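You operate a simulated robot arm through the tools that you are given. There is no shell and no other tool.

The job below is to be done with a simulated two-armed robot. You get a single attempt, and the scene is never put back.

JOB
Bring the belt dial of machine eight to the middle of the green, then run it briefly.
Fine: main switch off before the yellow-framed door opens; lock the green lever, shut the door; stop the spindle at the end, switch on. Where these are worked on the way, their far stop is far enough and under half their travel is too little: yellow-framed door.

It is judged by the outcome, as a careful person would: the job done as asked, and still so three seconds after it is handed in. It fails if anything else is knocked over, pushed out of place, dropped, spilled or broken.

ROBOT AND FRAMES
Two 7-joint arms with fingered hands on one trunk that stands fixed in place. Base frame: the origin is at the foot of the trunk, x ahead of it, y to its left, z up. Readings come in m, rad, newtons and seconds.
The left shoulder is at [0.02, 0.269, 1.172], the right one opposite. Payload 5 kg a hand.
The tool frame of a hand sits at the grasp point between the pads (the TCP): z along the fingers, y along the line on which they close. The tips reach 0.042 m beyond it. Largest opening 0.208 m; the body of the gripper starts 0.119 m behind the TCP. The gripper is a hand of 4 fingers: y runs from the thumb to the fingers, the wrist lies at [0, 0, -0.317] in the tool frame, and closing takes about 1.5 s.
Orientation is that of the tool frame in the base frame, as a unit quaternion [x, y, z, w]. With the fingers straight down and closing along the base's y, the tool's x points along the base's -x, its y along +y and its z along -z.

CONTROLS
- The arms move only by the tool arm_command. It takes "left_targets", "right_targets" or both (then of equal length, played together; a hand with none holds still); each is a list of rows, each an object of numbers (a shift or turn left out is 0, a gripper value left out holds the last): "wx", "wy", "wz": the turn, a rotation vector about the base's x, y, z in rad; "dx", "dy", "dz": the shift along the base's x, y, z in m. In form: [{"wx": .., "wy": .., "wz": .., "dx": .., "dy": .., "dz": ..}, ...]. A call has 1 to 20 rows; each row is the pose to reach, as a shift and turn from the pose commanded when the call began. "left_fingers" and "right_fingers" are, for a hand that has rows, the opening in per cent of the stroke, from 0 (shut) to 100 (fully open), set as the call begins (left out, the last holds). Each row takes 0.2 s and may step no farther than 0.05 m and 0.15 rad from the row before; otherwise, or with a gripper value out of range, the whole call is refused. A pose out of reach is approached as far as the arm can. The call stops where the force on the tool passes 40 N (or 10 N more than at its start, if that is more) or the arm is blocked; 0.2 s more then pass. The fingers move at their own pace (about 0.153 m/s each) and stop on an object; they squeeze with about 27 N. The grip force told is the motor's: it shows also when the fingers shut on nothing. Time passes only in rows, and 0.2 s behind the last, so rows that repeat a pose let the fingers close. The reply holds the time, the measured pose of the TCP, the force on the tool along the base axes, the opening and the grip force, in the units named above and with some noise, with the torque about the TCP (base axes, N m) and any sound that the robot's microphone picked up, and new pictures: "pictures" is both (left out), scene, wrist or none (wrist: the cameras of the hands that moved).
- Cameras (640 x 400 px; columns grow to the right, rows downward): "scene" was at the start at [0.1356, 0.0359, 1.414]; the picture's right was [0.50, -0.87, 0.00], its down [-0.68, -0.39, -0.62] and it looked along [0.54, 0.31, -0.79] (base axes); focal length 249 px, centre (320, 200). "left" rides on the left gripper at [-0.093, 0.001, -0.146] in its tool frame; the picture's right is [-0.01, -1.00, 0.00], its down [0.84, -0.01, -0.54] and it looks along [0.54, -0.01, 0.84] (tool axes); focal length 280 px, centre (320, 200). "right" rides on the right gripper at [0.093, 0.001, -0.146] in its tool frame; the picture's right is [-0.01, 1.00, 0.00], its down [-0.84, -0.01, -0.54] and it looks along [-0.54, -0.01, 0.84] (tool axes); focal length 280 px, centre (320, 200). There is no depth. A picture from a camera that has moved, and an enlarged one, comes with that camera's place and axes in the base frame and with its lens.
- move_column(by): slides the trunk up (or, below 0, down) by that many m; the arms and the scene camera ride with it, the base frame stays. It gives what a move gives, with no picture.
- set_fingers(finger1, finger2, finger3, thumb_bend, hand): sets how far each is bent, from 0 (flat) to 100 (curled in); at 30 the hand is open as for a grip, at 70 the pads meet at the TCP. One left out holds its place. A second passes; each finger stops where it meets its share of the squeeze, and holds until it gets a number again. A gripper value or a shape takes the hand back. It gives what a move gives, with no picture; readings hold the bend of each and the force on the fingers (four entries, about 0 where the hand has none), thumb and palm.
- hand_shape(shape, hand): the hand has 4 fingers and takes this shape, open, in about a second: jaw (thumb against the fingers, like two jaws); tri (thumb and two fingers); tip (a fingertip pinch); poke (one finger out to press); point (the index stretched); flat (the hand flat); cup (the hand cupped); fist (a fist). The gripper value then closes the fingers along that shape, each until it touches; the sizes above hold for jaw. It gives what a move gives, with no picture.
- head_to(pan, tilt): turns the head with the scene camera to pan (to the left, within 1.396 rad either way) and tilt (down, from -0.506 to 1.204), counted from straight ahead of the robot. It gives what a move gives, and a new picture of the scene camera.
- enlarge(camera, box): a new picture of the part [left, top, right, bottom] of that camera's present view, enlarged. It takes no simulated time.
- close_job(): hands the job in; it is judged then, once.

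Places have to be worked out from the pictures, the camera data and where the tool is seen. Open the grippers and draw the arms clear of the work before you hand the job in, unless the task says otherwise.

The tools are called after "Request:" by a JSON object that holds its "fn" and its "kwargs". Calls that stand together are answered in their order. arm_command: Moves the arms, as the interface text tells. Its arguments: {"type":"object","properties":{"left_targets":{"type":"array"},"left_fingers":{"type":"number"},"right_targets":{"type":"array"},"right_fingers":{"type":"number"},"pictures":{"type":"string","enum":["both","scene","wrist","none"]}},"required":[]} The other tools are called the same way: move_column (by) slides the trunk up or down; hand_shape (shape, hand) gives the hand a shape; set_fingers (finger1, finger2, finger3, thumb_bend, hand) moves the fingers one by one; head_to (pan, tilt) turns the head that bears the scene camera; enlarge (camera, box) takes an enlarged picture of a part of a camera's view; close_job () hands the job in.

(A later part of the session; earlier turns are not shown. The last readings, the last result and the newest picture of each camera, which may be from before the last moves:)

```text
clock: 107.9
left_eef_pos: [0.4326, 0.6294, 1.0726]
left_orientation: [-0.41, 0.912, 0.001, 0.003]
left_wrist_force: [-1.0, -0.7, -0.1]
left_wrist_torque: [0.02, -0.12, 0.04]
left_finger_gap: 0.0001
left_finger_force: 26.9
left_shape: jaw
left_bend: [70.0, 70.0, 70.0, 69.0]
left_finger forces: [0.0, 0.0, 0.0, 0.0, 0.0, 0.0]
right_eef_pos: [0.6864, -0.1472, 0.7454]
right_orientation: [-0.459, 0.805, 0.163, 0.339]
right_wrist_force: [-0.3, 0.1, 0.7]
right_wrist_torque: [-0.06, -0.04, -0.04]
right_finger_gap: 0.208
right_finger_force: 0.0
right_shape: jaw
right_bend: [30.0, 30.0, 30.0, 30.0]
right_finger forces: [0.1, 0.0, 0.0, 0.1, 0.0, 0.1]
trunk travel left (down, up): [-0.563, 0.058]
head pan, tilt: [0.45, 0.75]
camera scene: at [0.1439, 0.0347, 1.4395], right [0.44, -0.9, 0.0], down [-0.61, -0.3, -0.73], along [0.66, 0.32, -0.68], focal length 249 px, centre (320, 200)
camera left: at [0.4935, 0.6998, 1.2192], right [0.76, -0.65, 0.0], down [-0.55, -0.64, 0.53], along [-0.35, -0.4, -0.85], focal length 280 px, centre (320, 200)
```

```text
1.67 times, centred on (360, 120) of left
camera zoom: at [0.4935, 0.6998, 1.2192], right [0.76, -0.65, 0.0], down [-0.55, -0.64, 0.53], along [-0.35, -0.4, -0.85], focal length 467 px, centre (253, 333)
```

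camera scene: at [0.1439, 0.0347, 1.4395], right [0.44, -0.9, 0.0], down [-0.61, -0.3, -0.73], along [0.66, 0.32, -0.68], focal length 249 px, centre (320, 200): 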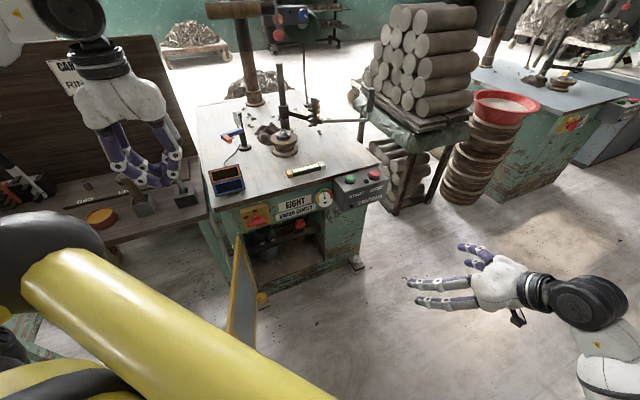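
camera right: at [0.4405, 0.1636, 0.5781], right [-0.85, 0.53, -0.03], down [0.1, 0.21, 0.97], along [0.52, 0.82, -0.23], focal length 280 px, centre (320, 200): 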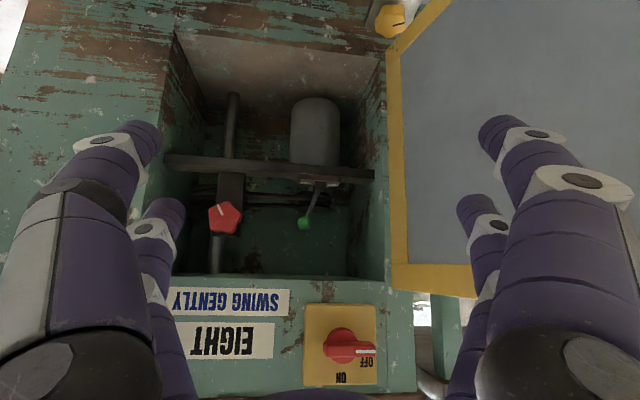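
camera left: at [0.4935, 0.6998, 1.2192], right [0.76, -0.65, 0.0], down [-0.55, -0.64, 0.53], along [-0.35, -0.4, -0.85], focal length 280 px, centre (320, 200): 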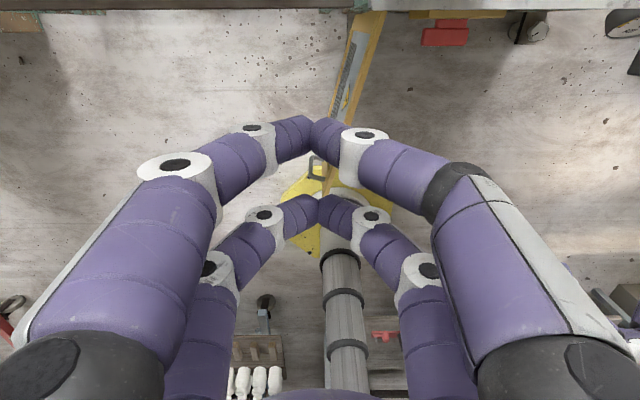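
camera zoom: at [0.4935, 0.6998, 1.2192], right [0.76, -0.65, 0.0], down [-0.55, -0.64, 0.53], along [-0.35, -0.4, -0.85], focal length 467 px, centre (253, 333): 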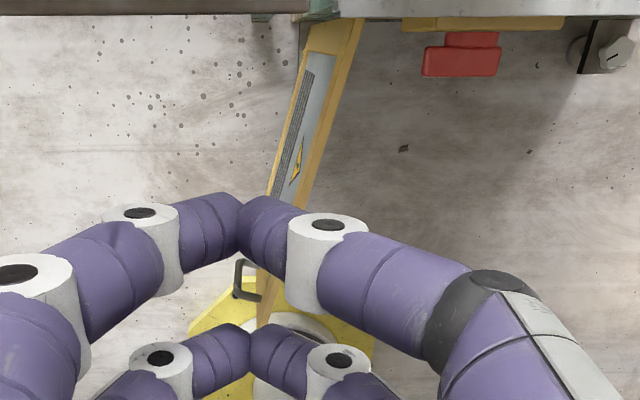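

The door stands at about 105°, with its outer side to the left. I lower the trunk so the left hand's closed fingers come down beside the door's outer face, in front of the left table; first part of the way.

Request:
{"fn": "move_column", "kwargs": {"by": -0.3}}

Request:
{"fn": "enlarge", "kwargs": {"camera": "left", "box": [0, 0, 640, 400]}}

Request:
{"fn": "head_to", "kwargs": {"pan": 0.9, "tilt": 0.8}}

```text
clock: 110.9
left_eef_pos: [0.4321, 0.6332, 0.7738]
left_orientation: [-0.41, 0.912, 0.001, 0.004]
left_wrist_force: [-1.0, 0.8, 0.0]
left_wrist_torque: [0.03, -0.01, -0.08]
left_finger_gap: 0.0
left_finger_force: 26.9
left_shape: jaw
left_bend: [70.0, 70.0, 70.0, 69.0]
left_finger forces: [0.0, 0.0, 0.1, 0.0, 0.0, 0.0]
right_eef_pos: [0.6863, -0.1463, 0.4456]
right_orientation: [-0.46, 0.805, 0.163, 0.338]
right_wrist_force: [-0.4, 0.3, 0.7]
right_wrist_torque: [-0.02, 0.05, -0.01]
right_finger_gap: 0.2079
right_finger_force: 0.0
right_shape: jaw
right_bend: [30.0, 30.0, 30.0, 30.0]
right_finger forces: [0.1, 0.1, 0.0, 0.0, 0.0, 0.1]
trunk travel left (down, up): [-0.263, 0.358]
head pan, tilt: [0.45, 0.75]
```

```text
1.00 times, centred on (320, 200) of left (not enlarged: the box is as wide or as high as the picture)
camera zoom: at [0.4931, 0.7017, 0.9203], right [0.76, -0.65, 0.0], down [-0.55, -0.64, 0.53], along [-0.35, -0.4, -0.85], focal length 280 px, centre (320, 200)
```

zoom: 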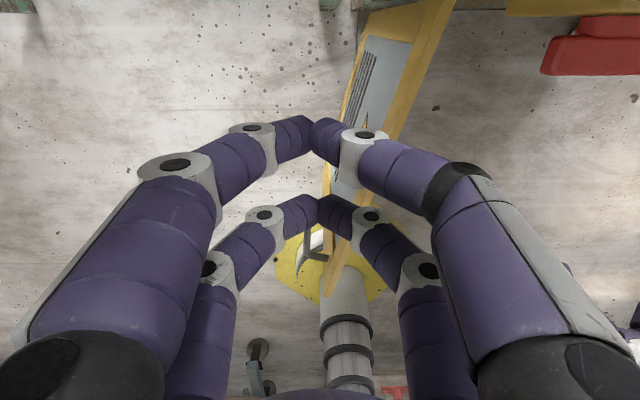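

```text
clock: 111.8
left_eef_pos: [0.4338, 0.633, 0.7732]
left_orientation: [-0.41, 0.912, 0.001, 0.003]
left_wrist_force: [0.7, -0.5, -0.1]
left_wrist_torque: [0.0, 0.0, -0.01]
left_finger_gap: 0.0
left_finger_force: 26.8
left_shape: jaw
left_bend: [70.0, 70.0, 70.0, 69.0]
left_finger forces: [0.0, 0.0, 0.0, 0.0, 0.1, 0.0]
right_eef_pos: [0.6869, -0.1467, 0.445]
right_orientation: [-0.459, 0.805, 0.162, 0.339]
right_wrist_force: [-0.5, 0.1, 0.6]
right_wrist_torque: [-0.01, 0.0, 0.02]
right_finger_gap: 0.2082
right_finger_force: 0.0
right_shape: jaw
right_bend: [30.0, 30.0, 30.0, 30.0]
right_finger forces: [0.0, 0.1, 0.0, 0.0, 0.0, 0.0]
trunk travel left (down, up): [-0.263, 0.358]
head pan, tilt: [0.901, 0.799]
camera scene: at [0.1686, 0.0618, 1.1266], right [0.78, -0.62, 0.0], down [-0.45, -0.56, -0.7], along [0.43, 0.55, -0.72], focal length 249 px, centre (320, 200)
```

scene: 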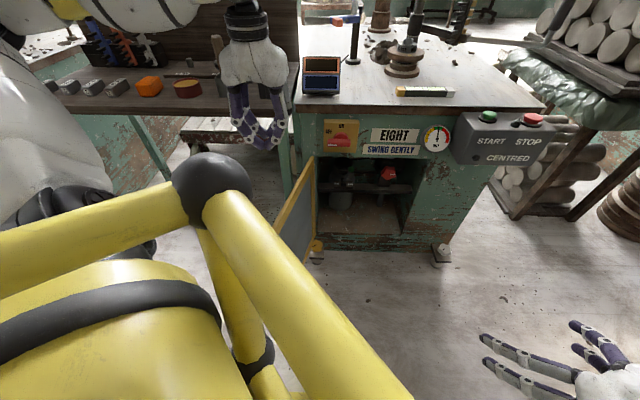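

View is clear; the left prong is beside the door. I lower another 14 cm so the tips go below the door's top edge.

Request:
{"fn": "move_column", "kwargs": {"by": -0.14}}

Request:
{"fn": "enlarge", "kwargs": {"camera": "scene", "box": [160, 20, 460, 260]}}

Request:
{"fn": "enlarge", "kwargs": {"camera": "left", "box": [160, 0, 560, 300]}}

```text
clock: 113.4
left_eef_pos: [0.4319, 0.6322, 0.6343]
left_orientation: [-0.41, 0.912, 0.001, 0.003]
left_wrist_force: [0.0, -0.4, 0.5]
left_wrist_torque: [0.02, -0.01, 0.0]
left_finger_gap: 0.0
left_finger_force: 26.9
left_shape: jaw
left_bend: [70.0, 70.0, 70.0, 69.0]
left_finger forces: [0.0, 0.0, 0.0, 0.0, 0.1, 0.0]
right_eef_pos: [0.6871, -0.1465, 0.3052]
right_orientation: [-0.459, 0.805, 0.162, 0.339]
right_wrist_force: [-0.1, 0.1, 0.0]
right_wrist_torque: [-0.08, 0.01, -0.02]
right_finger_gap: 0.2078
right_finger_force: 0.0
right_shape: jaw
right_bend: [30.0, 30.0, 30.0, 30.0]
right_finger forces: [0.0, 0.0, 0.0, 0.1, 0.1, 0.1]
trunk travel left (down, up): [-0.123, 0.498]
head pan, tilt: [0.901, 0.799]
```

```text
1.67 times, centred on (310, 140) of scene
camera zoom: at [0.2398, 0.0618, 0.9693], right [0.78, -0.62, 0.0], down [-0.45, -0.56, -0.7], along [0.43, 0.55, -0.72], focal length 416 px, centre (337, 300)
```

zoom: 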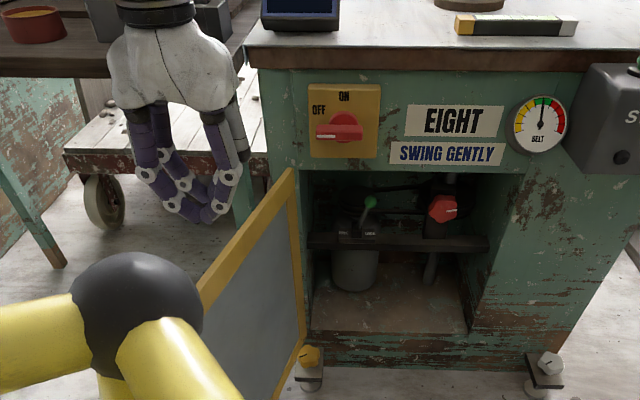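

```text
1.33 times, centred on (360, 150) of left
camera zoom: at [0.4929, 0.7017, 0.7806], right [0.76, -0.65, 0.0], down [-0.55, -0.64, 0.53], along [-0.35, -0.4, -0.85], focal length 374 px, centre (267, 267)
```

zoom: 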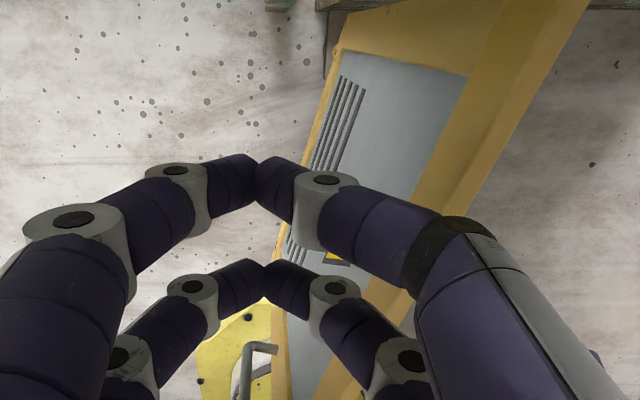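

The prong is outside (left of) the door. I move it a little toward the door's middle and then push gently to the right along the closing arc.

Request:
{"fn": "arm_command", "kwargs": {"left_targets": [{"dx": -0.0193, "dy": -0.0229}, {"dx": -0.0385, "dy": -0.0458}, {"dx": -0.0169, "dy": -0.0592}, {"dx": 0.0051, "dy": -0.0726}, {"dx": 0.0161, "dy": -0.0912}, {"dx": 0.0265, "dy": -0.1094}, {"dx": 0.0411, "dy": -0.1247}, {"dx": 0.0568, "dy": -0.1395}], "pictures": "both"}}

Request:
{"fn": "enlarge", "kwargs": {"camera": "scene", "box": [160, 20, 460, 260]}}

```text
clock: 115.2
left_eef_pos: [0.4864, 0.4913, 0.6311]
left_orientation: [-0.411, 0.912, 0.001, 0.003]
left_wrist_force: [-0.3, 1.2, 0.1]
left_wrist_torque: [-0.09, -0.05, -0.01]
left_finger_gap: 0.0001
left_finger_force: 27.2
left_shape: jaw
left_bend: [70.0, 70.0, 70.0, 69.0]
left_finger forces: [0.0, 0.0, 0.0, 0.0, 0.1, 0.0]
right_eef_pos: [0.6877, -0.1461, 0.3046]
right_orientation: [-0.459, 0.806, 0.162, 0.338]
right_wrist_force: [-0.8, 0.7, 0.3]
right_wrist_torque: [-0.04, -0.03, -0.08]
right_finger_gap: 0.2081
right_finger_force: 0.0
right_shape: jaw
right_bend: [30.0, 30.0, 30.0, 30.0]
right_finger forces: [0.1, 0.0, 0.0, 0.0, 0.1, 0.0]
trunk travel left (down, up): [-0.123, 0.498]
head pan, tilt: [0.901, 0.799]
camera scene: at [0.2401, 0.0622, 0.9687], right [0.78, -0.62, 0.0], down [-0.45, -0.56, -0.7], along [0.43, 0.55, -0.72], focal length 249 px, centre (320, 200)
camera left: at [0.5486, 0.5611, 0.7773], right [0.76, -0.65, 0.0], down [-0.55, -0.64, 0.53], along [-0.35, -0.4, -0.85], focal length 280 px, centre (320, 200)
```

scene: 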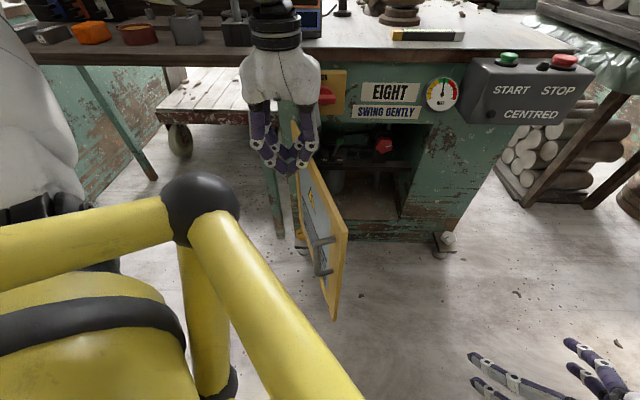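
left: 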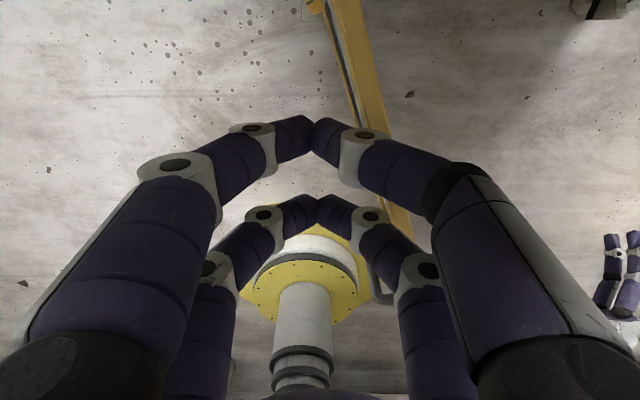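

```text
1.67 times, centred on (310, 140) of scene
camera zoom: at [0.2401, 0.0622, 0.9687], right [0.78, -0.62, 0.0], down [-0.45, -0.56, -0.7], along [0.43, 0.55, -0.72], focal length 416 px, centre (337, 300)
```

zoom: 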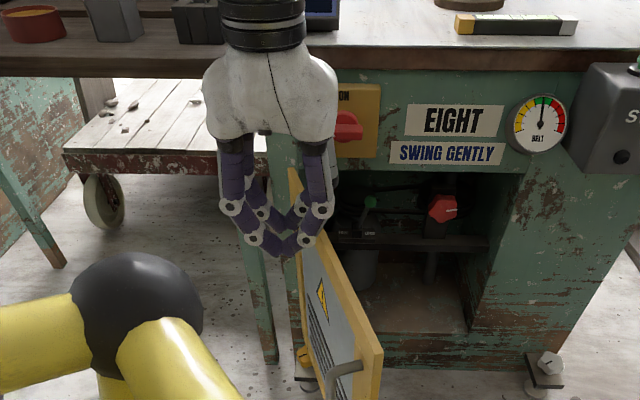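

The door follows nicely, now near 70°. I continue pushing along the arc to about 30°.

Request:
{"fn": "arm_command", "kwargs": {"left_targets": [{"dx": 0.0186, "dy": -0.0107}, {"dx": 0.0372, "dy": -0.0214}, {"dx": 0.0586, "dy": -0.037}, {"dx": 0.08, "dy": -0.0521}, {"dx": 0.0985, "dy": -0.059}, {"dx": 0.117, "dy": -0.0645}, {"dx": 0.1349, "dy": -0.0694}], "pictures": "both"}}

Request:
{"fn": "enlarge", "kwargs": {"camera": "scene", "box": [160, 20, 460, 260]}}

```text
clock: 116.8
left_eef_pos: [0.6241, 0.4239, 0.6327]
left_orientation: [-0.41, 0.912, 0.001, 0.004]
left_wrist_force: [-0.5, 0.7, 0.4]
left_wrist_torque: [-0.08, -0.03, 0.01]
left_finger_gap: 0.0003
left_finger_force: 27.6
left_shape: jaw
left_bend: [70.0, 70.0, 70.0, 69.0]
left_finger forces: [0.0, 0.1, 0.1, 0.1, 0.0, 0.1]
right_eef_pos: [0.6859, -0.1465, 0.3049]
right_orientation: [-0.459, 0.805, 0.163, 0.338]
right_wrist_force: [-2.1, 0.0, 0.4]
right_wrist_torque: [-0.06, -0.02, -0.02]
right_finger_gap: 0.2081
right_finger_force: 0.0
right_shape: jaw
right_bend: [30.0, 30.0, 30.0, 30.0]
right_finger forces: [0.0, 0.0, 0.0, 0.0, 0.0, 0.0]
trunk travel left (down, up): [-0.123, 0.498]
head pan, tilt: [0.901, 0.799]
camera scene: at [0.24, 0.062, 0.9688], right [0.78, -0.62, 0.0], down [-0.45, -0.56, -0.7], along [0.43, 0.55, -0.72], focal length 249 px, centre (320, 200)
camera left: at [0.6841, 0.4936, 0.7793], right [0.76, -0.65, 0.0], down [-0.55, -0.64, 0.53], along [-0.35, -0.4, -0.85], focal length 280 px, centre (320, 200)
```

scene: 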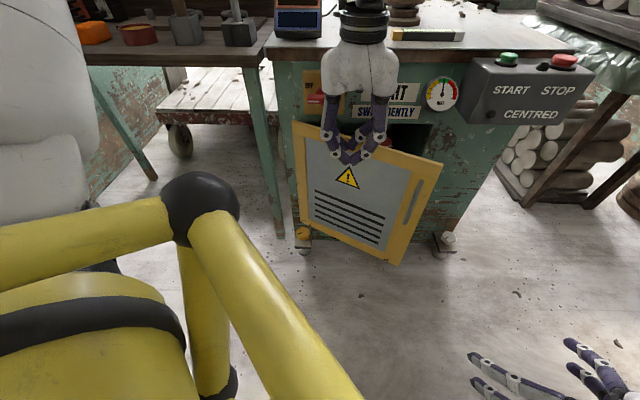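
left: 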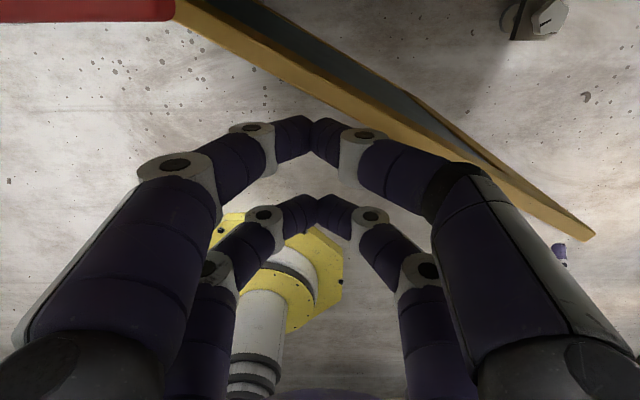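

```text
1.67 times, centred on (310, 140) of scene
camera zoom: at [0.24, 0.062, 0.9688], right [0.78, -0.62, 0.0], down [-0.45, -0.56, -0.7], along [0.43, 0.55, -0.72], focal length 416 px, centre (337, 300)
```

zoom: 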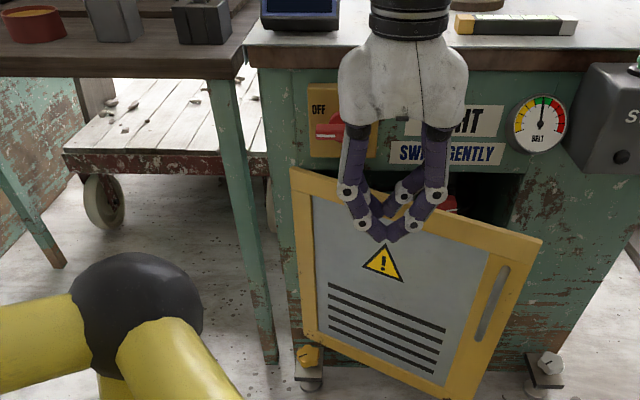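

The door is down to about 28°. For the last part I tilt the hand so the palm stays clear of the switch and dial, and push on slowly towards closed.

Request:
{"fn": "arm_command", "kwargs": {"left_targets": [{"wx": 0.1045, "wy": -0.093, "dx": 0.0157, "dy": -0.0039}, {"wx": 0.209, "wy": -0.186, "dx": 0.033, "dy": -0.0066}, {"wx": 0.3137, "wy": -0.2793, "dx": 0.0509, "dy": -0.0087}, {"wx": 0.3137, "wy": -0.2793, "dx": 0.0664, "dy": -0.0059}, {"wx": 0.3137, "wy": -0.2793, "dx": 0.0817, "dy": -0.0031}, {"wx": 0.3137, "wy": -0.2793, "dx": 0.0926, "dy": 0.0021}], "pictures": "both"}}

Request:
{"fn": "enlarge", "kwargs": {"camera": "scene", "box": [200, 20, 500, 260]}}

```text
clock: 118.2
left_eef_pos: [0.7161, 0.4243, 0.6327]
left_orientation: [-0.401, 0.891, 0.087, 0.194]
left_wrist_force: [0.1, 0.9, -0.3]
left_wrist_torque: [-0.03, -0.02, -0.03]
left_finger_gap: 0.0001
left_finger_force: 26.9
left_shape: jaw
left_bend: [70.0, 70.0, 70.0, 69.0]
left_finger forces: [0.1, 0.0, 0.0, 0.0, 0.0, 0.0]
right_eef_pos: [0.6874, -0.1472, 0.3056]
right_orientation: [-0.459, 0.805, 0.163, 0.339]
right_wrist_force: [0.5, -1.2, 0.0]
right_wrist_torque: [-0.03, 0.01, 0.03]
right_finger_gap: 0.2079
right_finger_force: 0.1
right_shape: jaw
right_bend: [30.0, 30.0, 30.0, 30.0]
right_finger forces: [0.1, 0.0, 0.0, 0.0, 0.1, 0.0]
trunk travel left (down, up): [-0.123, 0.498]
head pan, tilt: [0.901, 0.799]
camera scene: at [0.2402, 0.0617, 0.9688], right [0.78, -0.62, 0.0], down [-0.45, -0.56, -0.7], along [0.43, 0.55, -0.72], focal length 249 px, centre (320, 200)
camera left: at [0.7322, 0.443, 0.8041], right [0.76, -0.65, 0.01], down [-0.65, -0.75, 0.14], along [-0.09, -0.11, -0.99], focal length 280 px, centre (320, 200)
```

scene: 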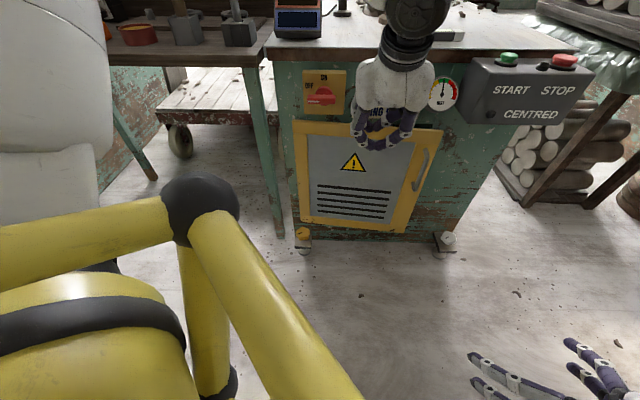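
left: 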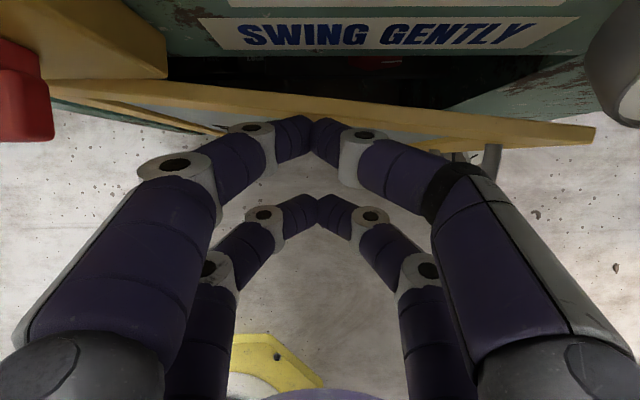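

```text
1.67 times, centred on (350, 140) of scene
camera zoom: at [0.2402, 0.0617, 0.9688], right [0.78, -0.62, 0.0], down [-0.45, -0.56, -0.7], along [0.43, 0.55, -0.72], focal length 416 px, centre (270, 300)
```

zoom: 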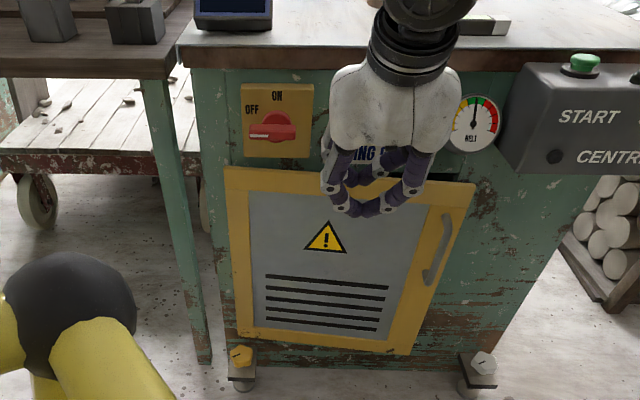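

Only about 10° remain. I push straight in with small steps until the door meets its frame.

Request:
{"fn": "arm_command", "kwargs": {"left_targets": [{"dx": 0.0064, "dy": 0.0077}, {"dx": 0.0129, "dy": 0.0153}, {"dx": 0.0193, "dy": 0.023}, {"dx": 0.0257, "dy": 0.0306}, {"dx": 0.0322, "dy": 0.0383}], "pictures": "both"}}

Request:
{"fn": "enlarge", "kwargs": {"camera": "scene", "box": [200, 20, 500, 260]}}

```text
clock: 119.2
left_eef_pos: [0.7332, 0.446, 0.6316]
left_orientation: [-0.4, 0.893, 0.085, 0.188]
left_wrist_force: [-5.0, -9.1, -0.2]
left_wrist_torque: [-0.2, 0.14, 0.03]
left_finger_gap: 0.0
left_finger_force: 27.4
left_shape: jaw
left_bend: [70.0, 70.0, 70.0, 69.0]
left_finger forces: [0.0, 0.0, 0.0, 0.1, 0.0, 0.0]
right_eef_pos: [0.6863, -0.1467, 0.304]
right_orientation: [-0.46, 0.805, 0.163, 0.338]
right_wrist_force: [0.3, -0.4, -0.1]
right_wrist_torque: [0.02, 0.0, 0.0]
right_finger_gap: 0.2079
right_finger_force: 0.0
right_shape: jaw
right_bend: [30.0, 30.0, 30.0, 30.0]
right_finger forces: [0.0, 0.0, 0.1, 0.0, 0.0, 0.0]
trunk travel left (down, up): [-0.123, 0.498]
head pan, tilt: [0.901, 0.799]
stopped in row 4 (left hand): the force on the tool passed its limit at 54 N (the readings are from after the stop); the commanded pose is now the measured one
camera scene: at [0.24, 0.0614, 0.9689], right [0.78, -0.62, 0.0], down [-0.45, -0.56, -0.7], along [0.43, 0.55, -0.72], focal length 249 px, centre (320, 200)
camera left: at [0.7505, 0.4651, 0.8026], right [0.76, -0.66, 0.0], down [-0.65, -0.75, 0.15], along [-0.1, -0.12, -0.99], focal length 280 px, centre (320, 200)
```

scene: 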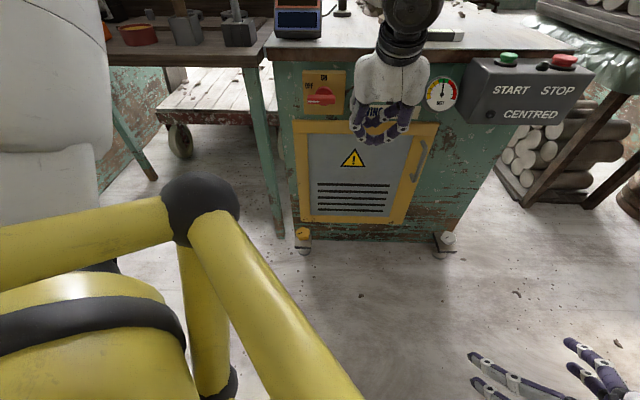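
left: 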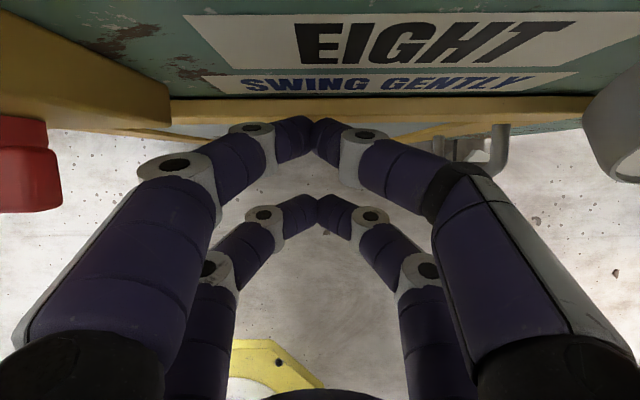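

```text
1.67 times, centred on (350, 140) of scene
camera zoom: at [0.24, 0.0614, 0.9689], right [0.78, -0.62, 0.0], down [-0.45, -0.56, -0.7], along [0.43, 0.55, -0.72], focal length 416 px, centre (270, 300)
```

zoom: 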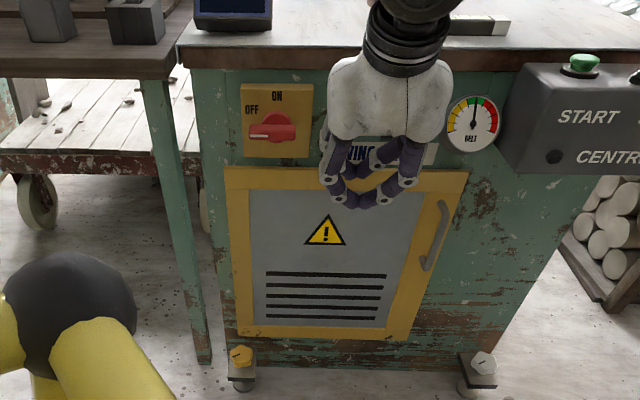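

The door is shut flush in its frame. I back the left hand off, then raise the trunk fully so both hands come up clear.

Request:
{"fn": "arm_command", "kwargs": {"left_targets": [{"dx": -0.0161, "dy": -0.0192}, {"dx": -0.0386, "dy": -0.046}, {"dx": -0.0514, "dy": -0.0613}], "pictures": "none"}}

Request:
{"fn": "move_column", "kwargs": {"by": 0.49}}

Request:
{"fn": "head_to", "kwargs": {"pan": 0.6, "tilt": 0.75}}

Request:
{"fn": "enlarge", "kwargs": {"camera": "scene", "box": [200, 140, 440, 320]}}

```text
clock: 120.0
left_eef_pos: [0.6829, 0.3858, 0.6316]
left_orientation: [-0.4, 0.893, 0.085, 0.189]
left_wrist_force: [0.5, -0.3, -0.7]
left_wrist_torque: [-0.05, -0.01, 0.0]
left_finger_gap: 0.0001
left_finger_force: 27.2
left_shape: jaw
left_bend: [70.0, 70.0, 70.0, 69.0]
left_finger forces: [0.0, 0.1, 0.0, 0.0, 0.0, 0.0]
right_eef_pos: [0.6866, -0.1458, 0.3049]
right_orientation: [-0.458, 0.805, 0.163, 0.339]
right_wrist_force: [0.0, -0.1, 0.1]
right_wrist_torque: [-0.02, 0.0, 0.01]
right_finger_gap: 0.208
right_finger_force: 0.1
right_shape: jaw
right_bend: [30.0, 30.0, 30.0, 30.0]
right_finger forces: [0.1, 0.0, 0.1, 0.1, 0.0, 0.1]
trunk travel left (down, up): [-0.123, 0.498]
head pan, tilt: [0.901, 0.799]
```

```text
refused: 0.49 is not a number from -0.4 to 0.4
```

```text
clock: 120.8
left_eef_pos: [0.6838, 0.3856, 0.6331]
left_orientation: [-0.401, 0.893, 0.085, 0.188]
left_wrist_force: [0.1, -0.3, -0.3]
left_wrist_torque: [0.0, 0.0, -0.04]
left_finger_gap: 0.0
left_finger_force: 26.9
left_shape: jaw
left_bend: [70.0, 70.0, 70.0, 69.0]
left_finger forces: [0.0, 0.0, 0.0, 0.0, 0.1, 0.0]
right_eef_pos: [0.6864, -0.1465, 0.3048]
right_orientation: [-0.459, 0.805, 0.163, 0.339]
right_wrist_force: [0.0, 0.4, 0.0]
right_wrist_torque: [-0.02, -0.03, -0.01]
right_finger_gap: 0.2082
right_finger_force: 0.1
right_shape: jaw
right_bend: [30.0, 30.0, 30.0, 30.0]
right_finger forces: [0.0, 0.0, 0.0, 0.0, 0.0, 0.0]
trunk travel left (down, up): [-0.123, 0.498]
head pan, tilt: [0.6, 0.75]
camera scene: at [0.2585, 0.0455, 0.9728], right [0.57, -0.82, 0.0], down [-0.56, -0.39, -0.73], along [0.6, 0.41, -0.68], focal length 249 px, centre (320, 200)
```

scene: 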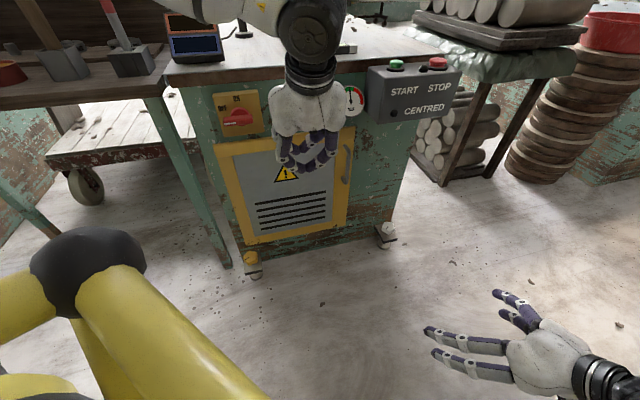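

```text
2.22 times, centred on (320, 230) of scene
camera zoom: at [0.2585, 0.0455, 0.9728], right [0.57, -0.82, 0.0], down [-0.56, -0.39, -0.73], along [0.6, 0.41, -0.68], focal length 554 px, centre (320, 133)
```

zoom: 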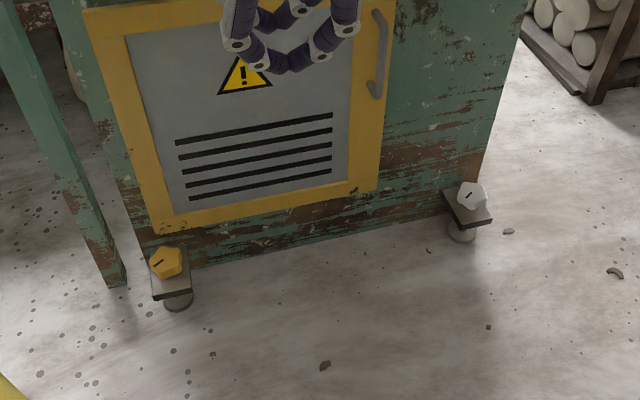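

The door is closed. I raise the trunk in two steps.

Request:
{"fn": "move_column", "kwargs": {"by": 0.25}}

Request:
{"fn": "move_column", "kwargs": {"by": 0.24}}

Request:
{"fn": "arm_command", "kwargs": {"left_targets": [{"wx": -0.0523, "wy": 0.0465, "dx": -0.025, "dy": 0.025, "dz": 0.01}, {"wx": -0.1046, "wy": 0.0931, "dx": -0.05, "dy": 0.05, "dz": 0.015}, {"wx": -0.1569, "wy": 0.1397, "dx": -0.08, "dy": 0.08, "dz": 0.02}, {"wx": -0.2092, "wy": 0.1862, "dx": -0.11, "dy": 0.11, "dz": 0.02}, {"wx": -0.2615, "wy": 0.2328, "dx": -0.14, "dy": 0.14, "dz": 0.02}, {"wx": -0.3137, "wy": 0.2793, "dx": -0.17, "dy": 0.17, "dz": 0.02}, {"wx": -0.3137, "wy": 0.2793, "dx": -0.2, "dy": 0.2, "dz": 0.02}, {"wx": -0.3137, "wy": 0.2793, "dx": -0.235, "dy": 0.23, "dz": 0.02}, {"wx": -0.3137, "wy": 0.2793, "dx": -0.265, "dy": 0.265, "dz": 0.02}], "pictures": "scene"}}

Request:
{"fn": "set_fingers", "kwargs": {"hand": "right", "finger1": 100, "finger2": 30, "finger3": 100, "thumb_bend": 100}}

```text
clock: 123.3
left_eef_pos: [0.6824, 0.3853, 0.88]
left_orientation: [-0.4, 0.893, 0.087, 0.188]
left_wrist_force: [-0.1, 0.2, -0.6]
left_wrist_torque: [0.02, 0.02, -0.02]
left_finger_gap: 0.0
left_finger_force: 26.6
left_shape: jaw
left_bend: [70.0, 70.0, 70.0, 69.0]
left_finger forces: [0.0, 0.0, 0.0, 0.0, 0.1, 0.0]
right_eef_pos: [0.6871, -0.146, 0.5538]
right_orientation: [-0.459, 0.805, 0.163, 0.338]
right_wrist_force: [0.7, -0.1, -0.7]
right_wrist_torque: [0.04, 0.02, 0.02]
right_finger_gap: 0.2079
right_finger_force: 0.1
right_shape: jaw
right_bend: [30.0, 30.0, 30.0, 30.0]
right_finger forces: [0.0, 0.0, 0.0, 0.0, 0.0, 0.0]
trunk travel left (down, up): [-0.373, 0.248]
head pan, tilt: [0.6, 0.75]
```

```text
clock: 125.8
left_eef_pos: [0.6825, 0.3863, 1.1209]
left_orientation: [-0.4, 0.893, 0.085, 0.189]
left_wrist_force: [0.6, 0.8, 0.3]
left_wrist_torque: [-0.04, 0.02, 0.0]
left_finger_gap: 0.0
left_finger_force: 27.3
left_shape: jaw
left_bend: [70.0, 70.0, 70.0, 69.0]
left_finger forces: [0.0, 0.0, 0.0, 0.0, 0.1, 0.0]
right_eef_pos: [0.6878, -0.1463, 0.7944]
right_orientation: [-0.459, 0.805, 0.163, 0.339]
right_wrist_force: [0.1, 0.7, 0.0]
right_wrist_torque: [0.0, 0.03, 0.0]
right_finger_gap: 0.2081
right_finger_force: 0.1
right_shape: jaw
right_bend: [30.0, 30.0, 30.0, 30.0]
right_finger forces: [0.0, 0.0, 0.1, 0.0, 0.0, 0.0]
trunk travel left (down, up): [-0.613, 0.008]
head pan, tilt: [0.6, 0.75]
```

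```text
clock: 127.8
left_eef_pos: [0.4183, 0.6543, 1.1402]
left_orientation: [-0.409, 0.913, 0.0, 0.0]
left_wrist_force: [-1.7, -0.3, -0.4]
left_wrist_torque: [-0.02, -0.24, -0.03]
left_finger_gap: 0.0
left_finger_force: 26.8
left_shape: jaw
left_bend: [70.0, 70.0, 70.0, 69.0]
left_finger forces: [0.0, 0.1, 0.0, 0.1, 0.0, 0.0]
right_eef_pos: [0.6855, -0.1464, 0.7957]
right_orientation: [-0.459, 0.805, 0.162, 0.339]
right_wrist_force: [-1.5, 0.4, 1.6]
right_wrist_torque: [-0.2, -0.02, -0.03]
right_finger_gap: 0.2081
right_finger_force: 0.1
right_shape: jaw
right_bend: [30.0, 30.0, 30.0, 30.0]
right_finger forces: [0.0, 0.0, 0.0, 0.0, 0.0, 0.0]
trunk travel left (down, up): [-0.613, 0.008]
head pan, tilt: [0.6, 0.75]
camera scene: at [0.1364, 0.0458, 1.4897], right [0.57, -0.82, 0.0], down [-0.56, -0.39, -0.73], along [0.6, 0.41, -0.68], focal length 249 px, centre (320, 200)
```

scene: 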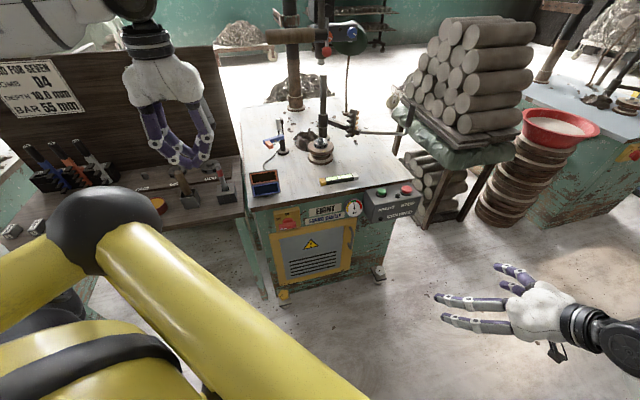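

```text
clock: 128.8
left_eef_pos: [0.42, 0.6528, 1.1397]
left_orientation: [-0.41, 0.912, 0.0, -0.001]
left_wrist_force: [0.5, -0.2, -0.3]
left_wrist_torque: [0.01, 0.02, 0.02]
left_finger_gap: 0.0
left_finger_force: 27.2
left_shape: jaw
left_bend: [70.0, 70.0, 70.0, 69.0]
left_finger forces: [0.1, 0.1, 0.0, 0.0, 0.0, 0.0]
right_eef_pos: [0.6873, -0.146, 0.7947]
right_orientation: [-0.459, 0.805, 0.162, 0.338]
right_wrist_force: [-0.9, -0.3, 0.5]
right_wrist_torque: [-0.07, 0.03, 0.02]
right_finger_gap: 0.0044
right_finger_force: 0.1
right_shape: fingers
right_bend: [100.0, 30.0, 100.0, 93.0]
right_finger forces: [0.0, 0.0, 0.0, 0.0, 0.0, 0.1]
trunk travel left (down, up): [-0.613, 0.008]
head pan, tilt: [0.6, 0.75]
```

The door is shut and the machine is clear. I bring the right hand (single straight finger) back to the switch, stopping short of the fin above its right half.

Request:
{"fn": "arm_command", "kwargs": {"right_targets": [{"wx": 0.0115, "wy": -0.0052, "wz": -0.0102, "dx": 0.0004, "dy": 0.0424, "dz": 0.005}, {"wx": 0.0231, "wy": -0.0103, "wz": -0.0205, "dx": 0.0008, "dy": 0.0848, "dz": 0.005}, {"wx": 0.0346, "wy": -0.0155, "wz": -0.0307, "dx": 0.0012, "dy": 0.1272, "dz": 0.0}, {"wx": 0.0462, "wy": -0.0206, "wz": -0.0409, "dx": 0.0015, "dy": 0.1695, "dz": -0.005}, {"wx": 0.0577, "wy": -0.0258, "wz": -0.0512, "dx": 0.0019, "dy": 0.2119, "dz": -0.01}, {"wx": 0.0692, "wy": -0.0309, "wz": -0.0614, "dx": 0.0023, "dy": 0.2543, "dz": -0.015}, {"wx": 0.0808, "wy": -0.0361, "wz": -0.0716, "dx": 0.0027, "dy": 0.2967, "dz": -0.022}, {"wx": 0.0923, "wy": -0.0412, "wz": -0.0818, "dx": 0.0031, "dy": 0.3391, "dz": -0.029}, {"wx": 0.1038, "wy": -0.0464, "wz": -0.0921, "dx": 0.0035, "dy": 0.3815, "dz": -0.036}, {"wx": 0.1154, "wy": -0.0515, "wz": -0.1023, "dx": 0.0038, "dy": 0.4238, "dz": -0.043}, {"wx": 0.1269, "wy": -0.0567, "wz": -0.1125, "dx": 0.0042, "dy": 0.4662, "dz": -0.05}, {"wx": 0.1385, "wy": -0.0618, "wz": -0.1228, "dx": 0.0046, "dy": 0.5086, "dz": -0.055}, {"wx": 0.15, "wy": -0.067, "wz": -0.133, "dx": 0.005, "dy": 0.551, "dz": -0.058}], "pictures": "both"}}

Request:
{"fn": "enlarge", "kwargs": {"camera": "scene", "box": [240, 190, 400, 310]}}

```text
clock: 131.6
left_eef_pos: [0.4193, 0.6523, 1.1404]
left_orientation: [-0.409, 0.913, 0.001, -0.001]
left_wrist_force: [0.2, -0.3, -0.6]
left_wrist_torque: [-0.05, -0.04, 0.01]
left_finger_gap: 0.0002
left_finger_force: 26.9
left_shape: jaw
left_bend: [70.0, 70.0, 70.0, 69.0]
left_finger forces: [0.0, 0.0, 0.0, 0.1, 0.0, 0.1]
right_eef_pos: [0.6935, 0.4034, 0.7373]
right_orientation: [-0.382, 0.808, 0.183, 0.409]
right_wrist_force: [-0.6, -1.1, -1.8]
right_wrist_torque: [0.17, -0.07, 0.11]
right_finger_gap: 0.0043
right_finger_force: 0.1
right_shape: fingers
right_bend: [100.0, 30.0, 100.0, 93.0]
right_finger forces: [0.0, 0.0, 0.1, 0.0, 0.0, 0.0]
trunk travel left (down, up): [-0.613, 0.008]
head pan, tilt: [0.6, 0.75]
camera scene: at [0.1374, 0.0459, 1.4894], right [0.57, -0.82, 0.0], down [-0.56, -0.39, -0.73], along [0.6, 0.41, -0.68], focal length 249 px, centre (320, 200)
camera right: at [0.5808, 0.2692, 0.7477], right [-0.76, 0.65, 0.0], down [0.04, 0.06, 1.0], along [0.65, 0.76, -0.07], focal length 280 px, centre (320, 200)
```

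scene: 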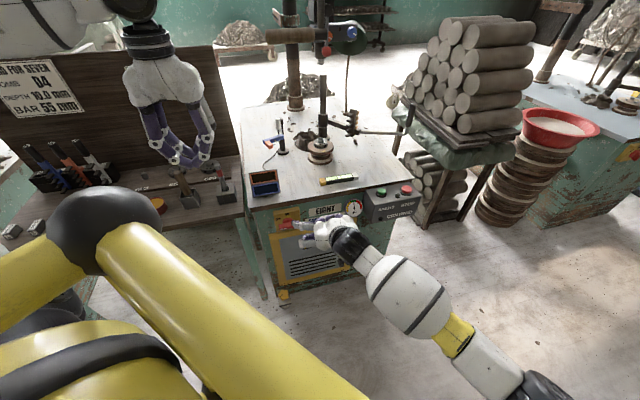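
right: 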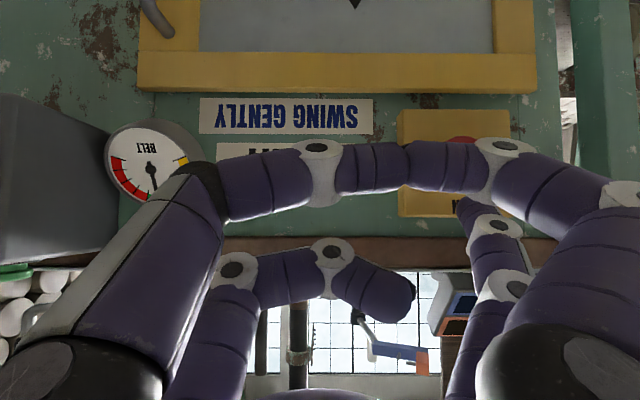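

```text
3.33 times, centred on (320, 250) of scene
camera zoom: at [0.1374, 0.0459, 1.4894], right [0.57, -0.82, 0.0], down [-0.56, -0.39, -0.73], along [0.6, 0.41, -0.68], focal length 831 px, centre (320, 33)
```

zoom: 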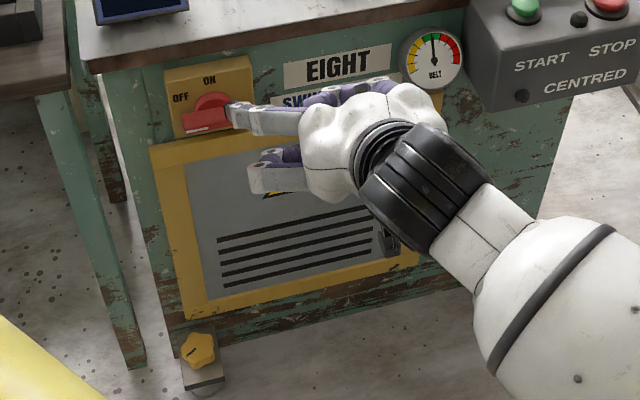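

The fingertip is just above the fin's right half, still in front of it. I move in to fin depth and check.

Request:
{"fn": "arm_command", "kwargs": {"right_targets": [{"dx": 0.0112, "dy": 0.018}, {"dx": 0.0232, "dy": 0.0354}], "pictures": "none"}}

Request:
{"fn": "enlarge", "kwargs": {"camera": "scene", "box": [265, 195, 345, 255]}}

```text
clock: 132.2
left_eef_pos: [0.4198, 0.6528, 1.1403]
left_orientation: [-0.409, 0.912, 0.001, -0.002]
left_wrist_force: [-0.7, 0.2, -0.5]
left_wrist_torque: [-0.02, 0.02, 0.03]
left_finger_gap: 0.0003
left_finger_force: 26.7
left_shape: jaw
left_bend: [70.0, 70.0, 70.0, 69.0]
left_finger forces: [0.0, 0.1, 0.0, 0.0, 0.1, 0.0]
right_eef_pos: [0.7186, 0.4365, 0.7359]
right_orientation: [-0.383, 0.808, 0.184, 0.409]
right_wrist_force: [0.6, -1.0, -0.7]
right_wrist_torque: [0.06, -0.01, 0.07]
right_finger_gap: 0.0047
right_finger_force: 0.0
right_shape: fingers
right_bend: [100.0, 30.0, 100.0, 93.0]
right_finger forces: [0.0, 0.0, 0.0, 0.1, 0.1, 0.0]
trunk travel left (down, up): [-0.613, 0.008]
head pan, tilt: [0.6, 0.75]
```

```text
6.67 times, centred on (305, 225) of scene
camera zoom: at [0.1378, 0.0457, 1.4895], right [0.56, -0.83, 0.0], down [-0.56, -0.39, -0.73], along [0.6, 0.41, -0.68], focal length 1662 px, centre (420, 33)
```

zoom: 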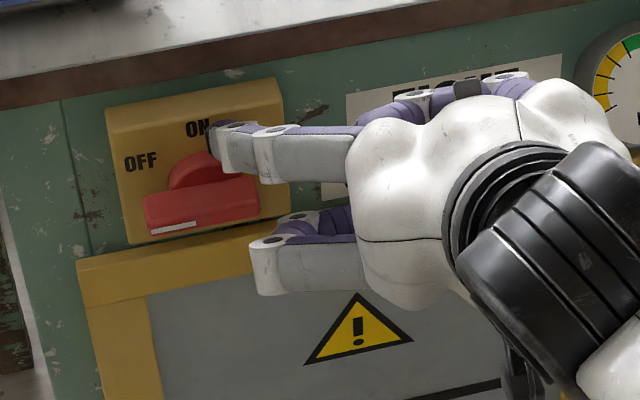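

The tip is over the fin's right half. I press down along a small arc to turn the switch clockwise back to ON.

Request:
{"fn": "arm_command", "kwargs": {"right_targets": [{"dx": 0.0061, "dy": -0.0051, "dz": -0.008}, {"dx": 0.0061, "dy": -0.0051, "dz": -0.017}, {"dx": 0.0077, "dy": -0.0064, "dz": -0.029}, {"dx": 0.0092, "dy": -0.0077, "dz": -0.041}, {"dx": 0.0092, "dy": -0.0077, "dz": -0.051}, {"dx": 0.0077, "dy": -0.0064, "dz": -0.059}, {"dx": 0.0046, "dy": -0.0039, "dz": -0.066}, {"dx": 0.0, "dy": 0.0, "dz": -0.072}, {"dx": -0.0077, "dy": 0.0064, "dz": -0.074}], "pictures": "none"}}

Request:
{"fn": "enlarge", "kwargs": {"camera": "scene", "box": [265, 195, 345, 255]}}

```text
clock: 134.2
left_eef_pos: [0.4217, 0.6507, 1.1409]
left_orientation: [-0.408, 0.913, 0.0, -0.001]
left_wrist_force: [0.5, 0.1, -0.5]
left_wrist_torque: [0.0, -0.02, 0.0]
left_finger_gap: 0.0
left_finger_force: 26.5
left_shape: jaw
left_bend: [70.0, 70.0, 70.0, 69.0]
left_finger forces: [0.1, 0.1, 0.0, 0.0, 0.0, 0.0]
right_eef_pos: [0.7104, 0.4441, 0.6633]
right_orientation: [-0.382, 0.808, 0.184, 0.409]
right_wrist_force: [8.9, -11.9, 3.0]
right_wrist_torque: [0.55, 0.35, -0.01]
right_finger_gap: 0.0044
right_finger_force: 7.3
right_shape: fingers
right_bend: [100.0, 36.0, 100.0, 93.0]
right_finger forces: [0.0, 14.8, 0.0, 0.0, 0.0, 0.1]
trunk travel left (down, up): [-0.613, 0.008]
head pan, tilt: [0.6, 0.75]
```

```text
6.67 times, centred on (305, 225) of scene
camera zoom: at [0.138, 0.0445, 1.4895], right [0.56, -0.83, 0.0], down [-0.56, -0.38, -0.73], along [0.6, 0.41, -0.68], focal length 1662 px, centre (420, 33)
```

zoom: 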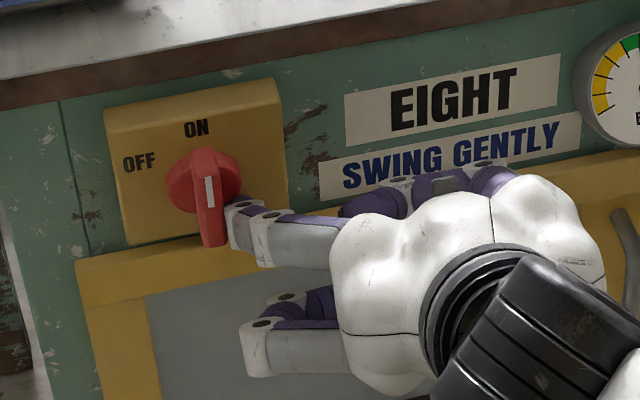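

The fin is upright again with its mark at ON, resting against the stop. I withdraw the finger right and out, and look at the box and dial.

Request:
{"fn": "arm_command", "kwargs": {"right_targets": [{"dx": 0.0115, "dy": -0.0096}, {"dx": -0.0078, "dy": -0.0326}, {"dx": -0.0271, "dy": -0.0556}, {"dx": -0.0464, "dy": -0.0786}, {"dx": -0.04, "dy": -0.12}, {"dx": -0.03, "dy": -0.165}, {"dx": -0.02, "dy": -0.21}, {"dx": -0.015, "dy": -0.255}, {"dx": -0.01, "dy": -0.3}, {"dx": -0.01, "dy": -0.345}, {"dx": -0.01, "dy": -0.39}, {"dx": -0.01, "dy": -0.435}], "pictures": "scene"}}

Request:
{"fn": "enlarge", "kwargs": {"camera": "scene", "box": [250, 170, 430, 310]}}

Request:
{"fn": "enlarge", "kwargs": {"camera": "scene", "box": [335, 175, 425, 235]}}

```text
clock: 136.8
left_eef_pos: [0.4207, 0.6508, 1.1408]
left_orientation: [-0.408, 0.913, 0.002, -0.001]
left_wrist_force: [0.5, -0.3, 1.0]
left_wrist_torque: [0.02, 0.02, 0.0]
left_finger_gap: 0.0001
left_finger_force: 26.8
left_shape: jaw
left_bend: [70.0, 70.0, 70.0, 69.0]
left_finger forces: [0.1, 0.0, 0.0, 0.1, 0.0, 0.0]
right_eef_pos: [0.6967, 0.013, 0.6603]
right_orientation: [-0.385, 0.808, 0.183, 0.406]
right_wrist_force: [-18.7, 1.0, -24.0]
right_wrist_torque: [1.96, -3.28, -1.64]
right_finger_gap: 0.0043
right_finger_force: 0.1
right_shape: fingers
right_bend: [100.0, 30.0, 100.0, 93.0]
right_finger forces: [0.0, 0.0, 0.1, 0.0, 0.1, 0.0]
right hand out of reach, approached as far as the arm can: row 4, 5, 6, 7
trunk travel left (down, up): [-0.613, 0.008]
head pan, tilt: [0.6, 0.75]
camera scene: at [0.1373, 0.0442, 1.4892], right [0.56, -0.83, 0.0], down [-0.56, -0.38, -0.73], along [0.6, 0.41, -0.68], focal length 249 px, centre (320, 200)
```

scene: 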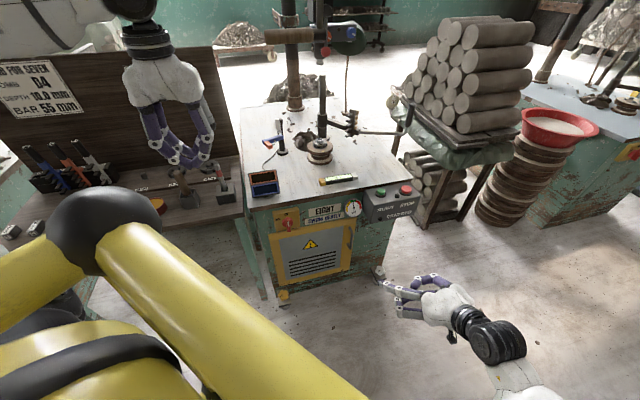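

```text
2.86 times, centred on (340, 240) of scene
camera zoom: at [0.1373, 0.0442, 1.4892], right [0.56, -0.83, 0.0], down [-0.56, -0.38, -0.73], along [0.6, 0.41, -0.68], focal length 712 px, centre (263, 86)
```

zoom: 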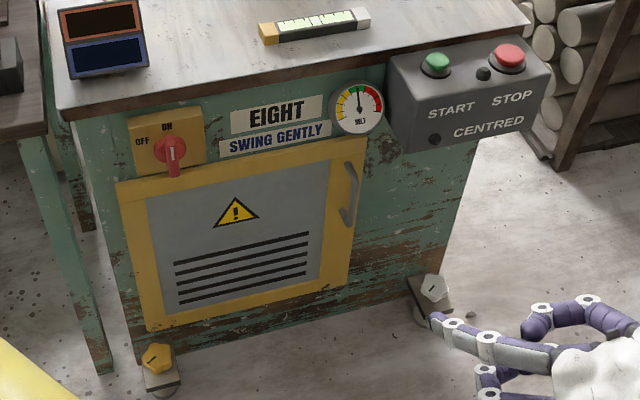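

```text
6.67 times, centred on (380, 205) of scene
camera zoom: at [0.1373, 0.0442, 1.4892], right [0.56, -0.83, 0.0], down [-0.56, -0.38, -0.73], along [0.6, 0.41, -0.68], focal length 1662 px, centre (-80, 167)
```

zoom: 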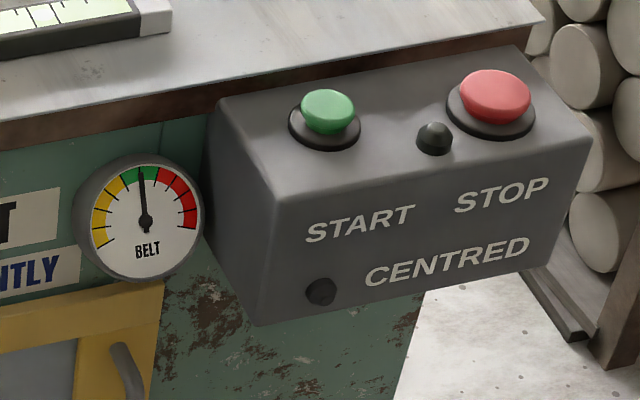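

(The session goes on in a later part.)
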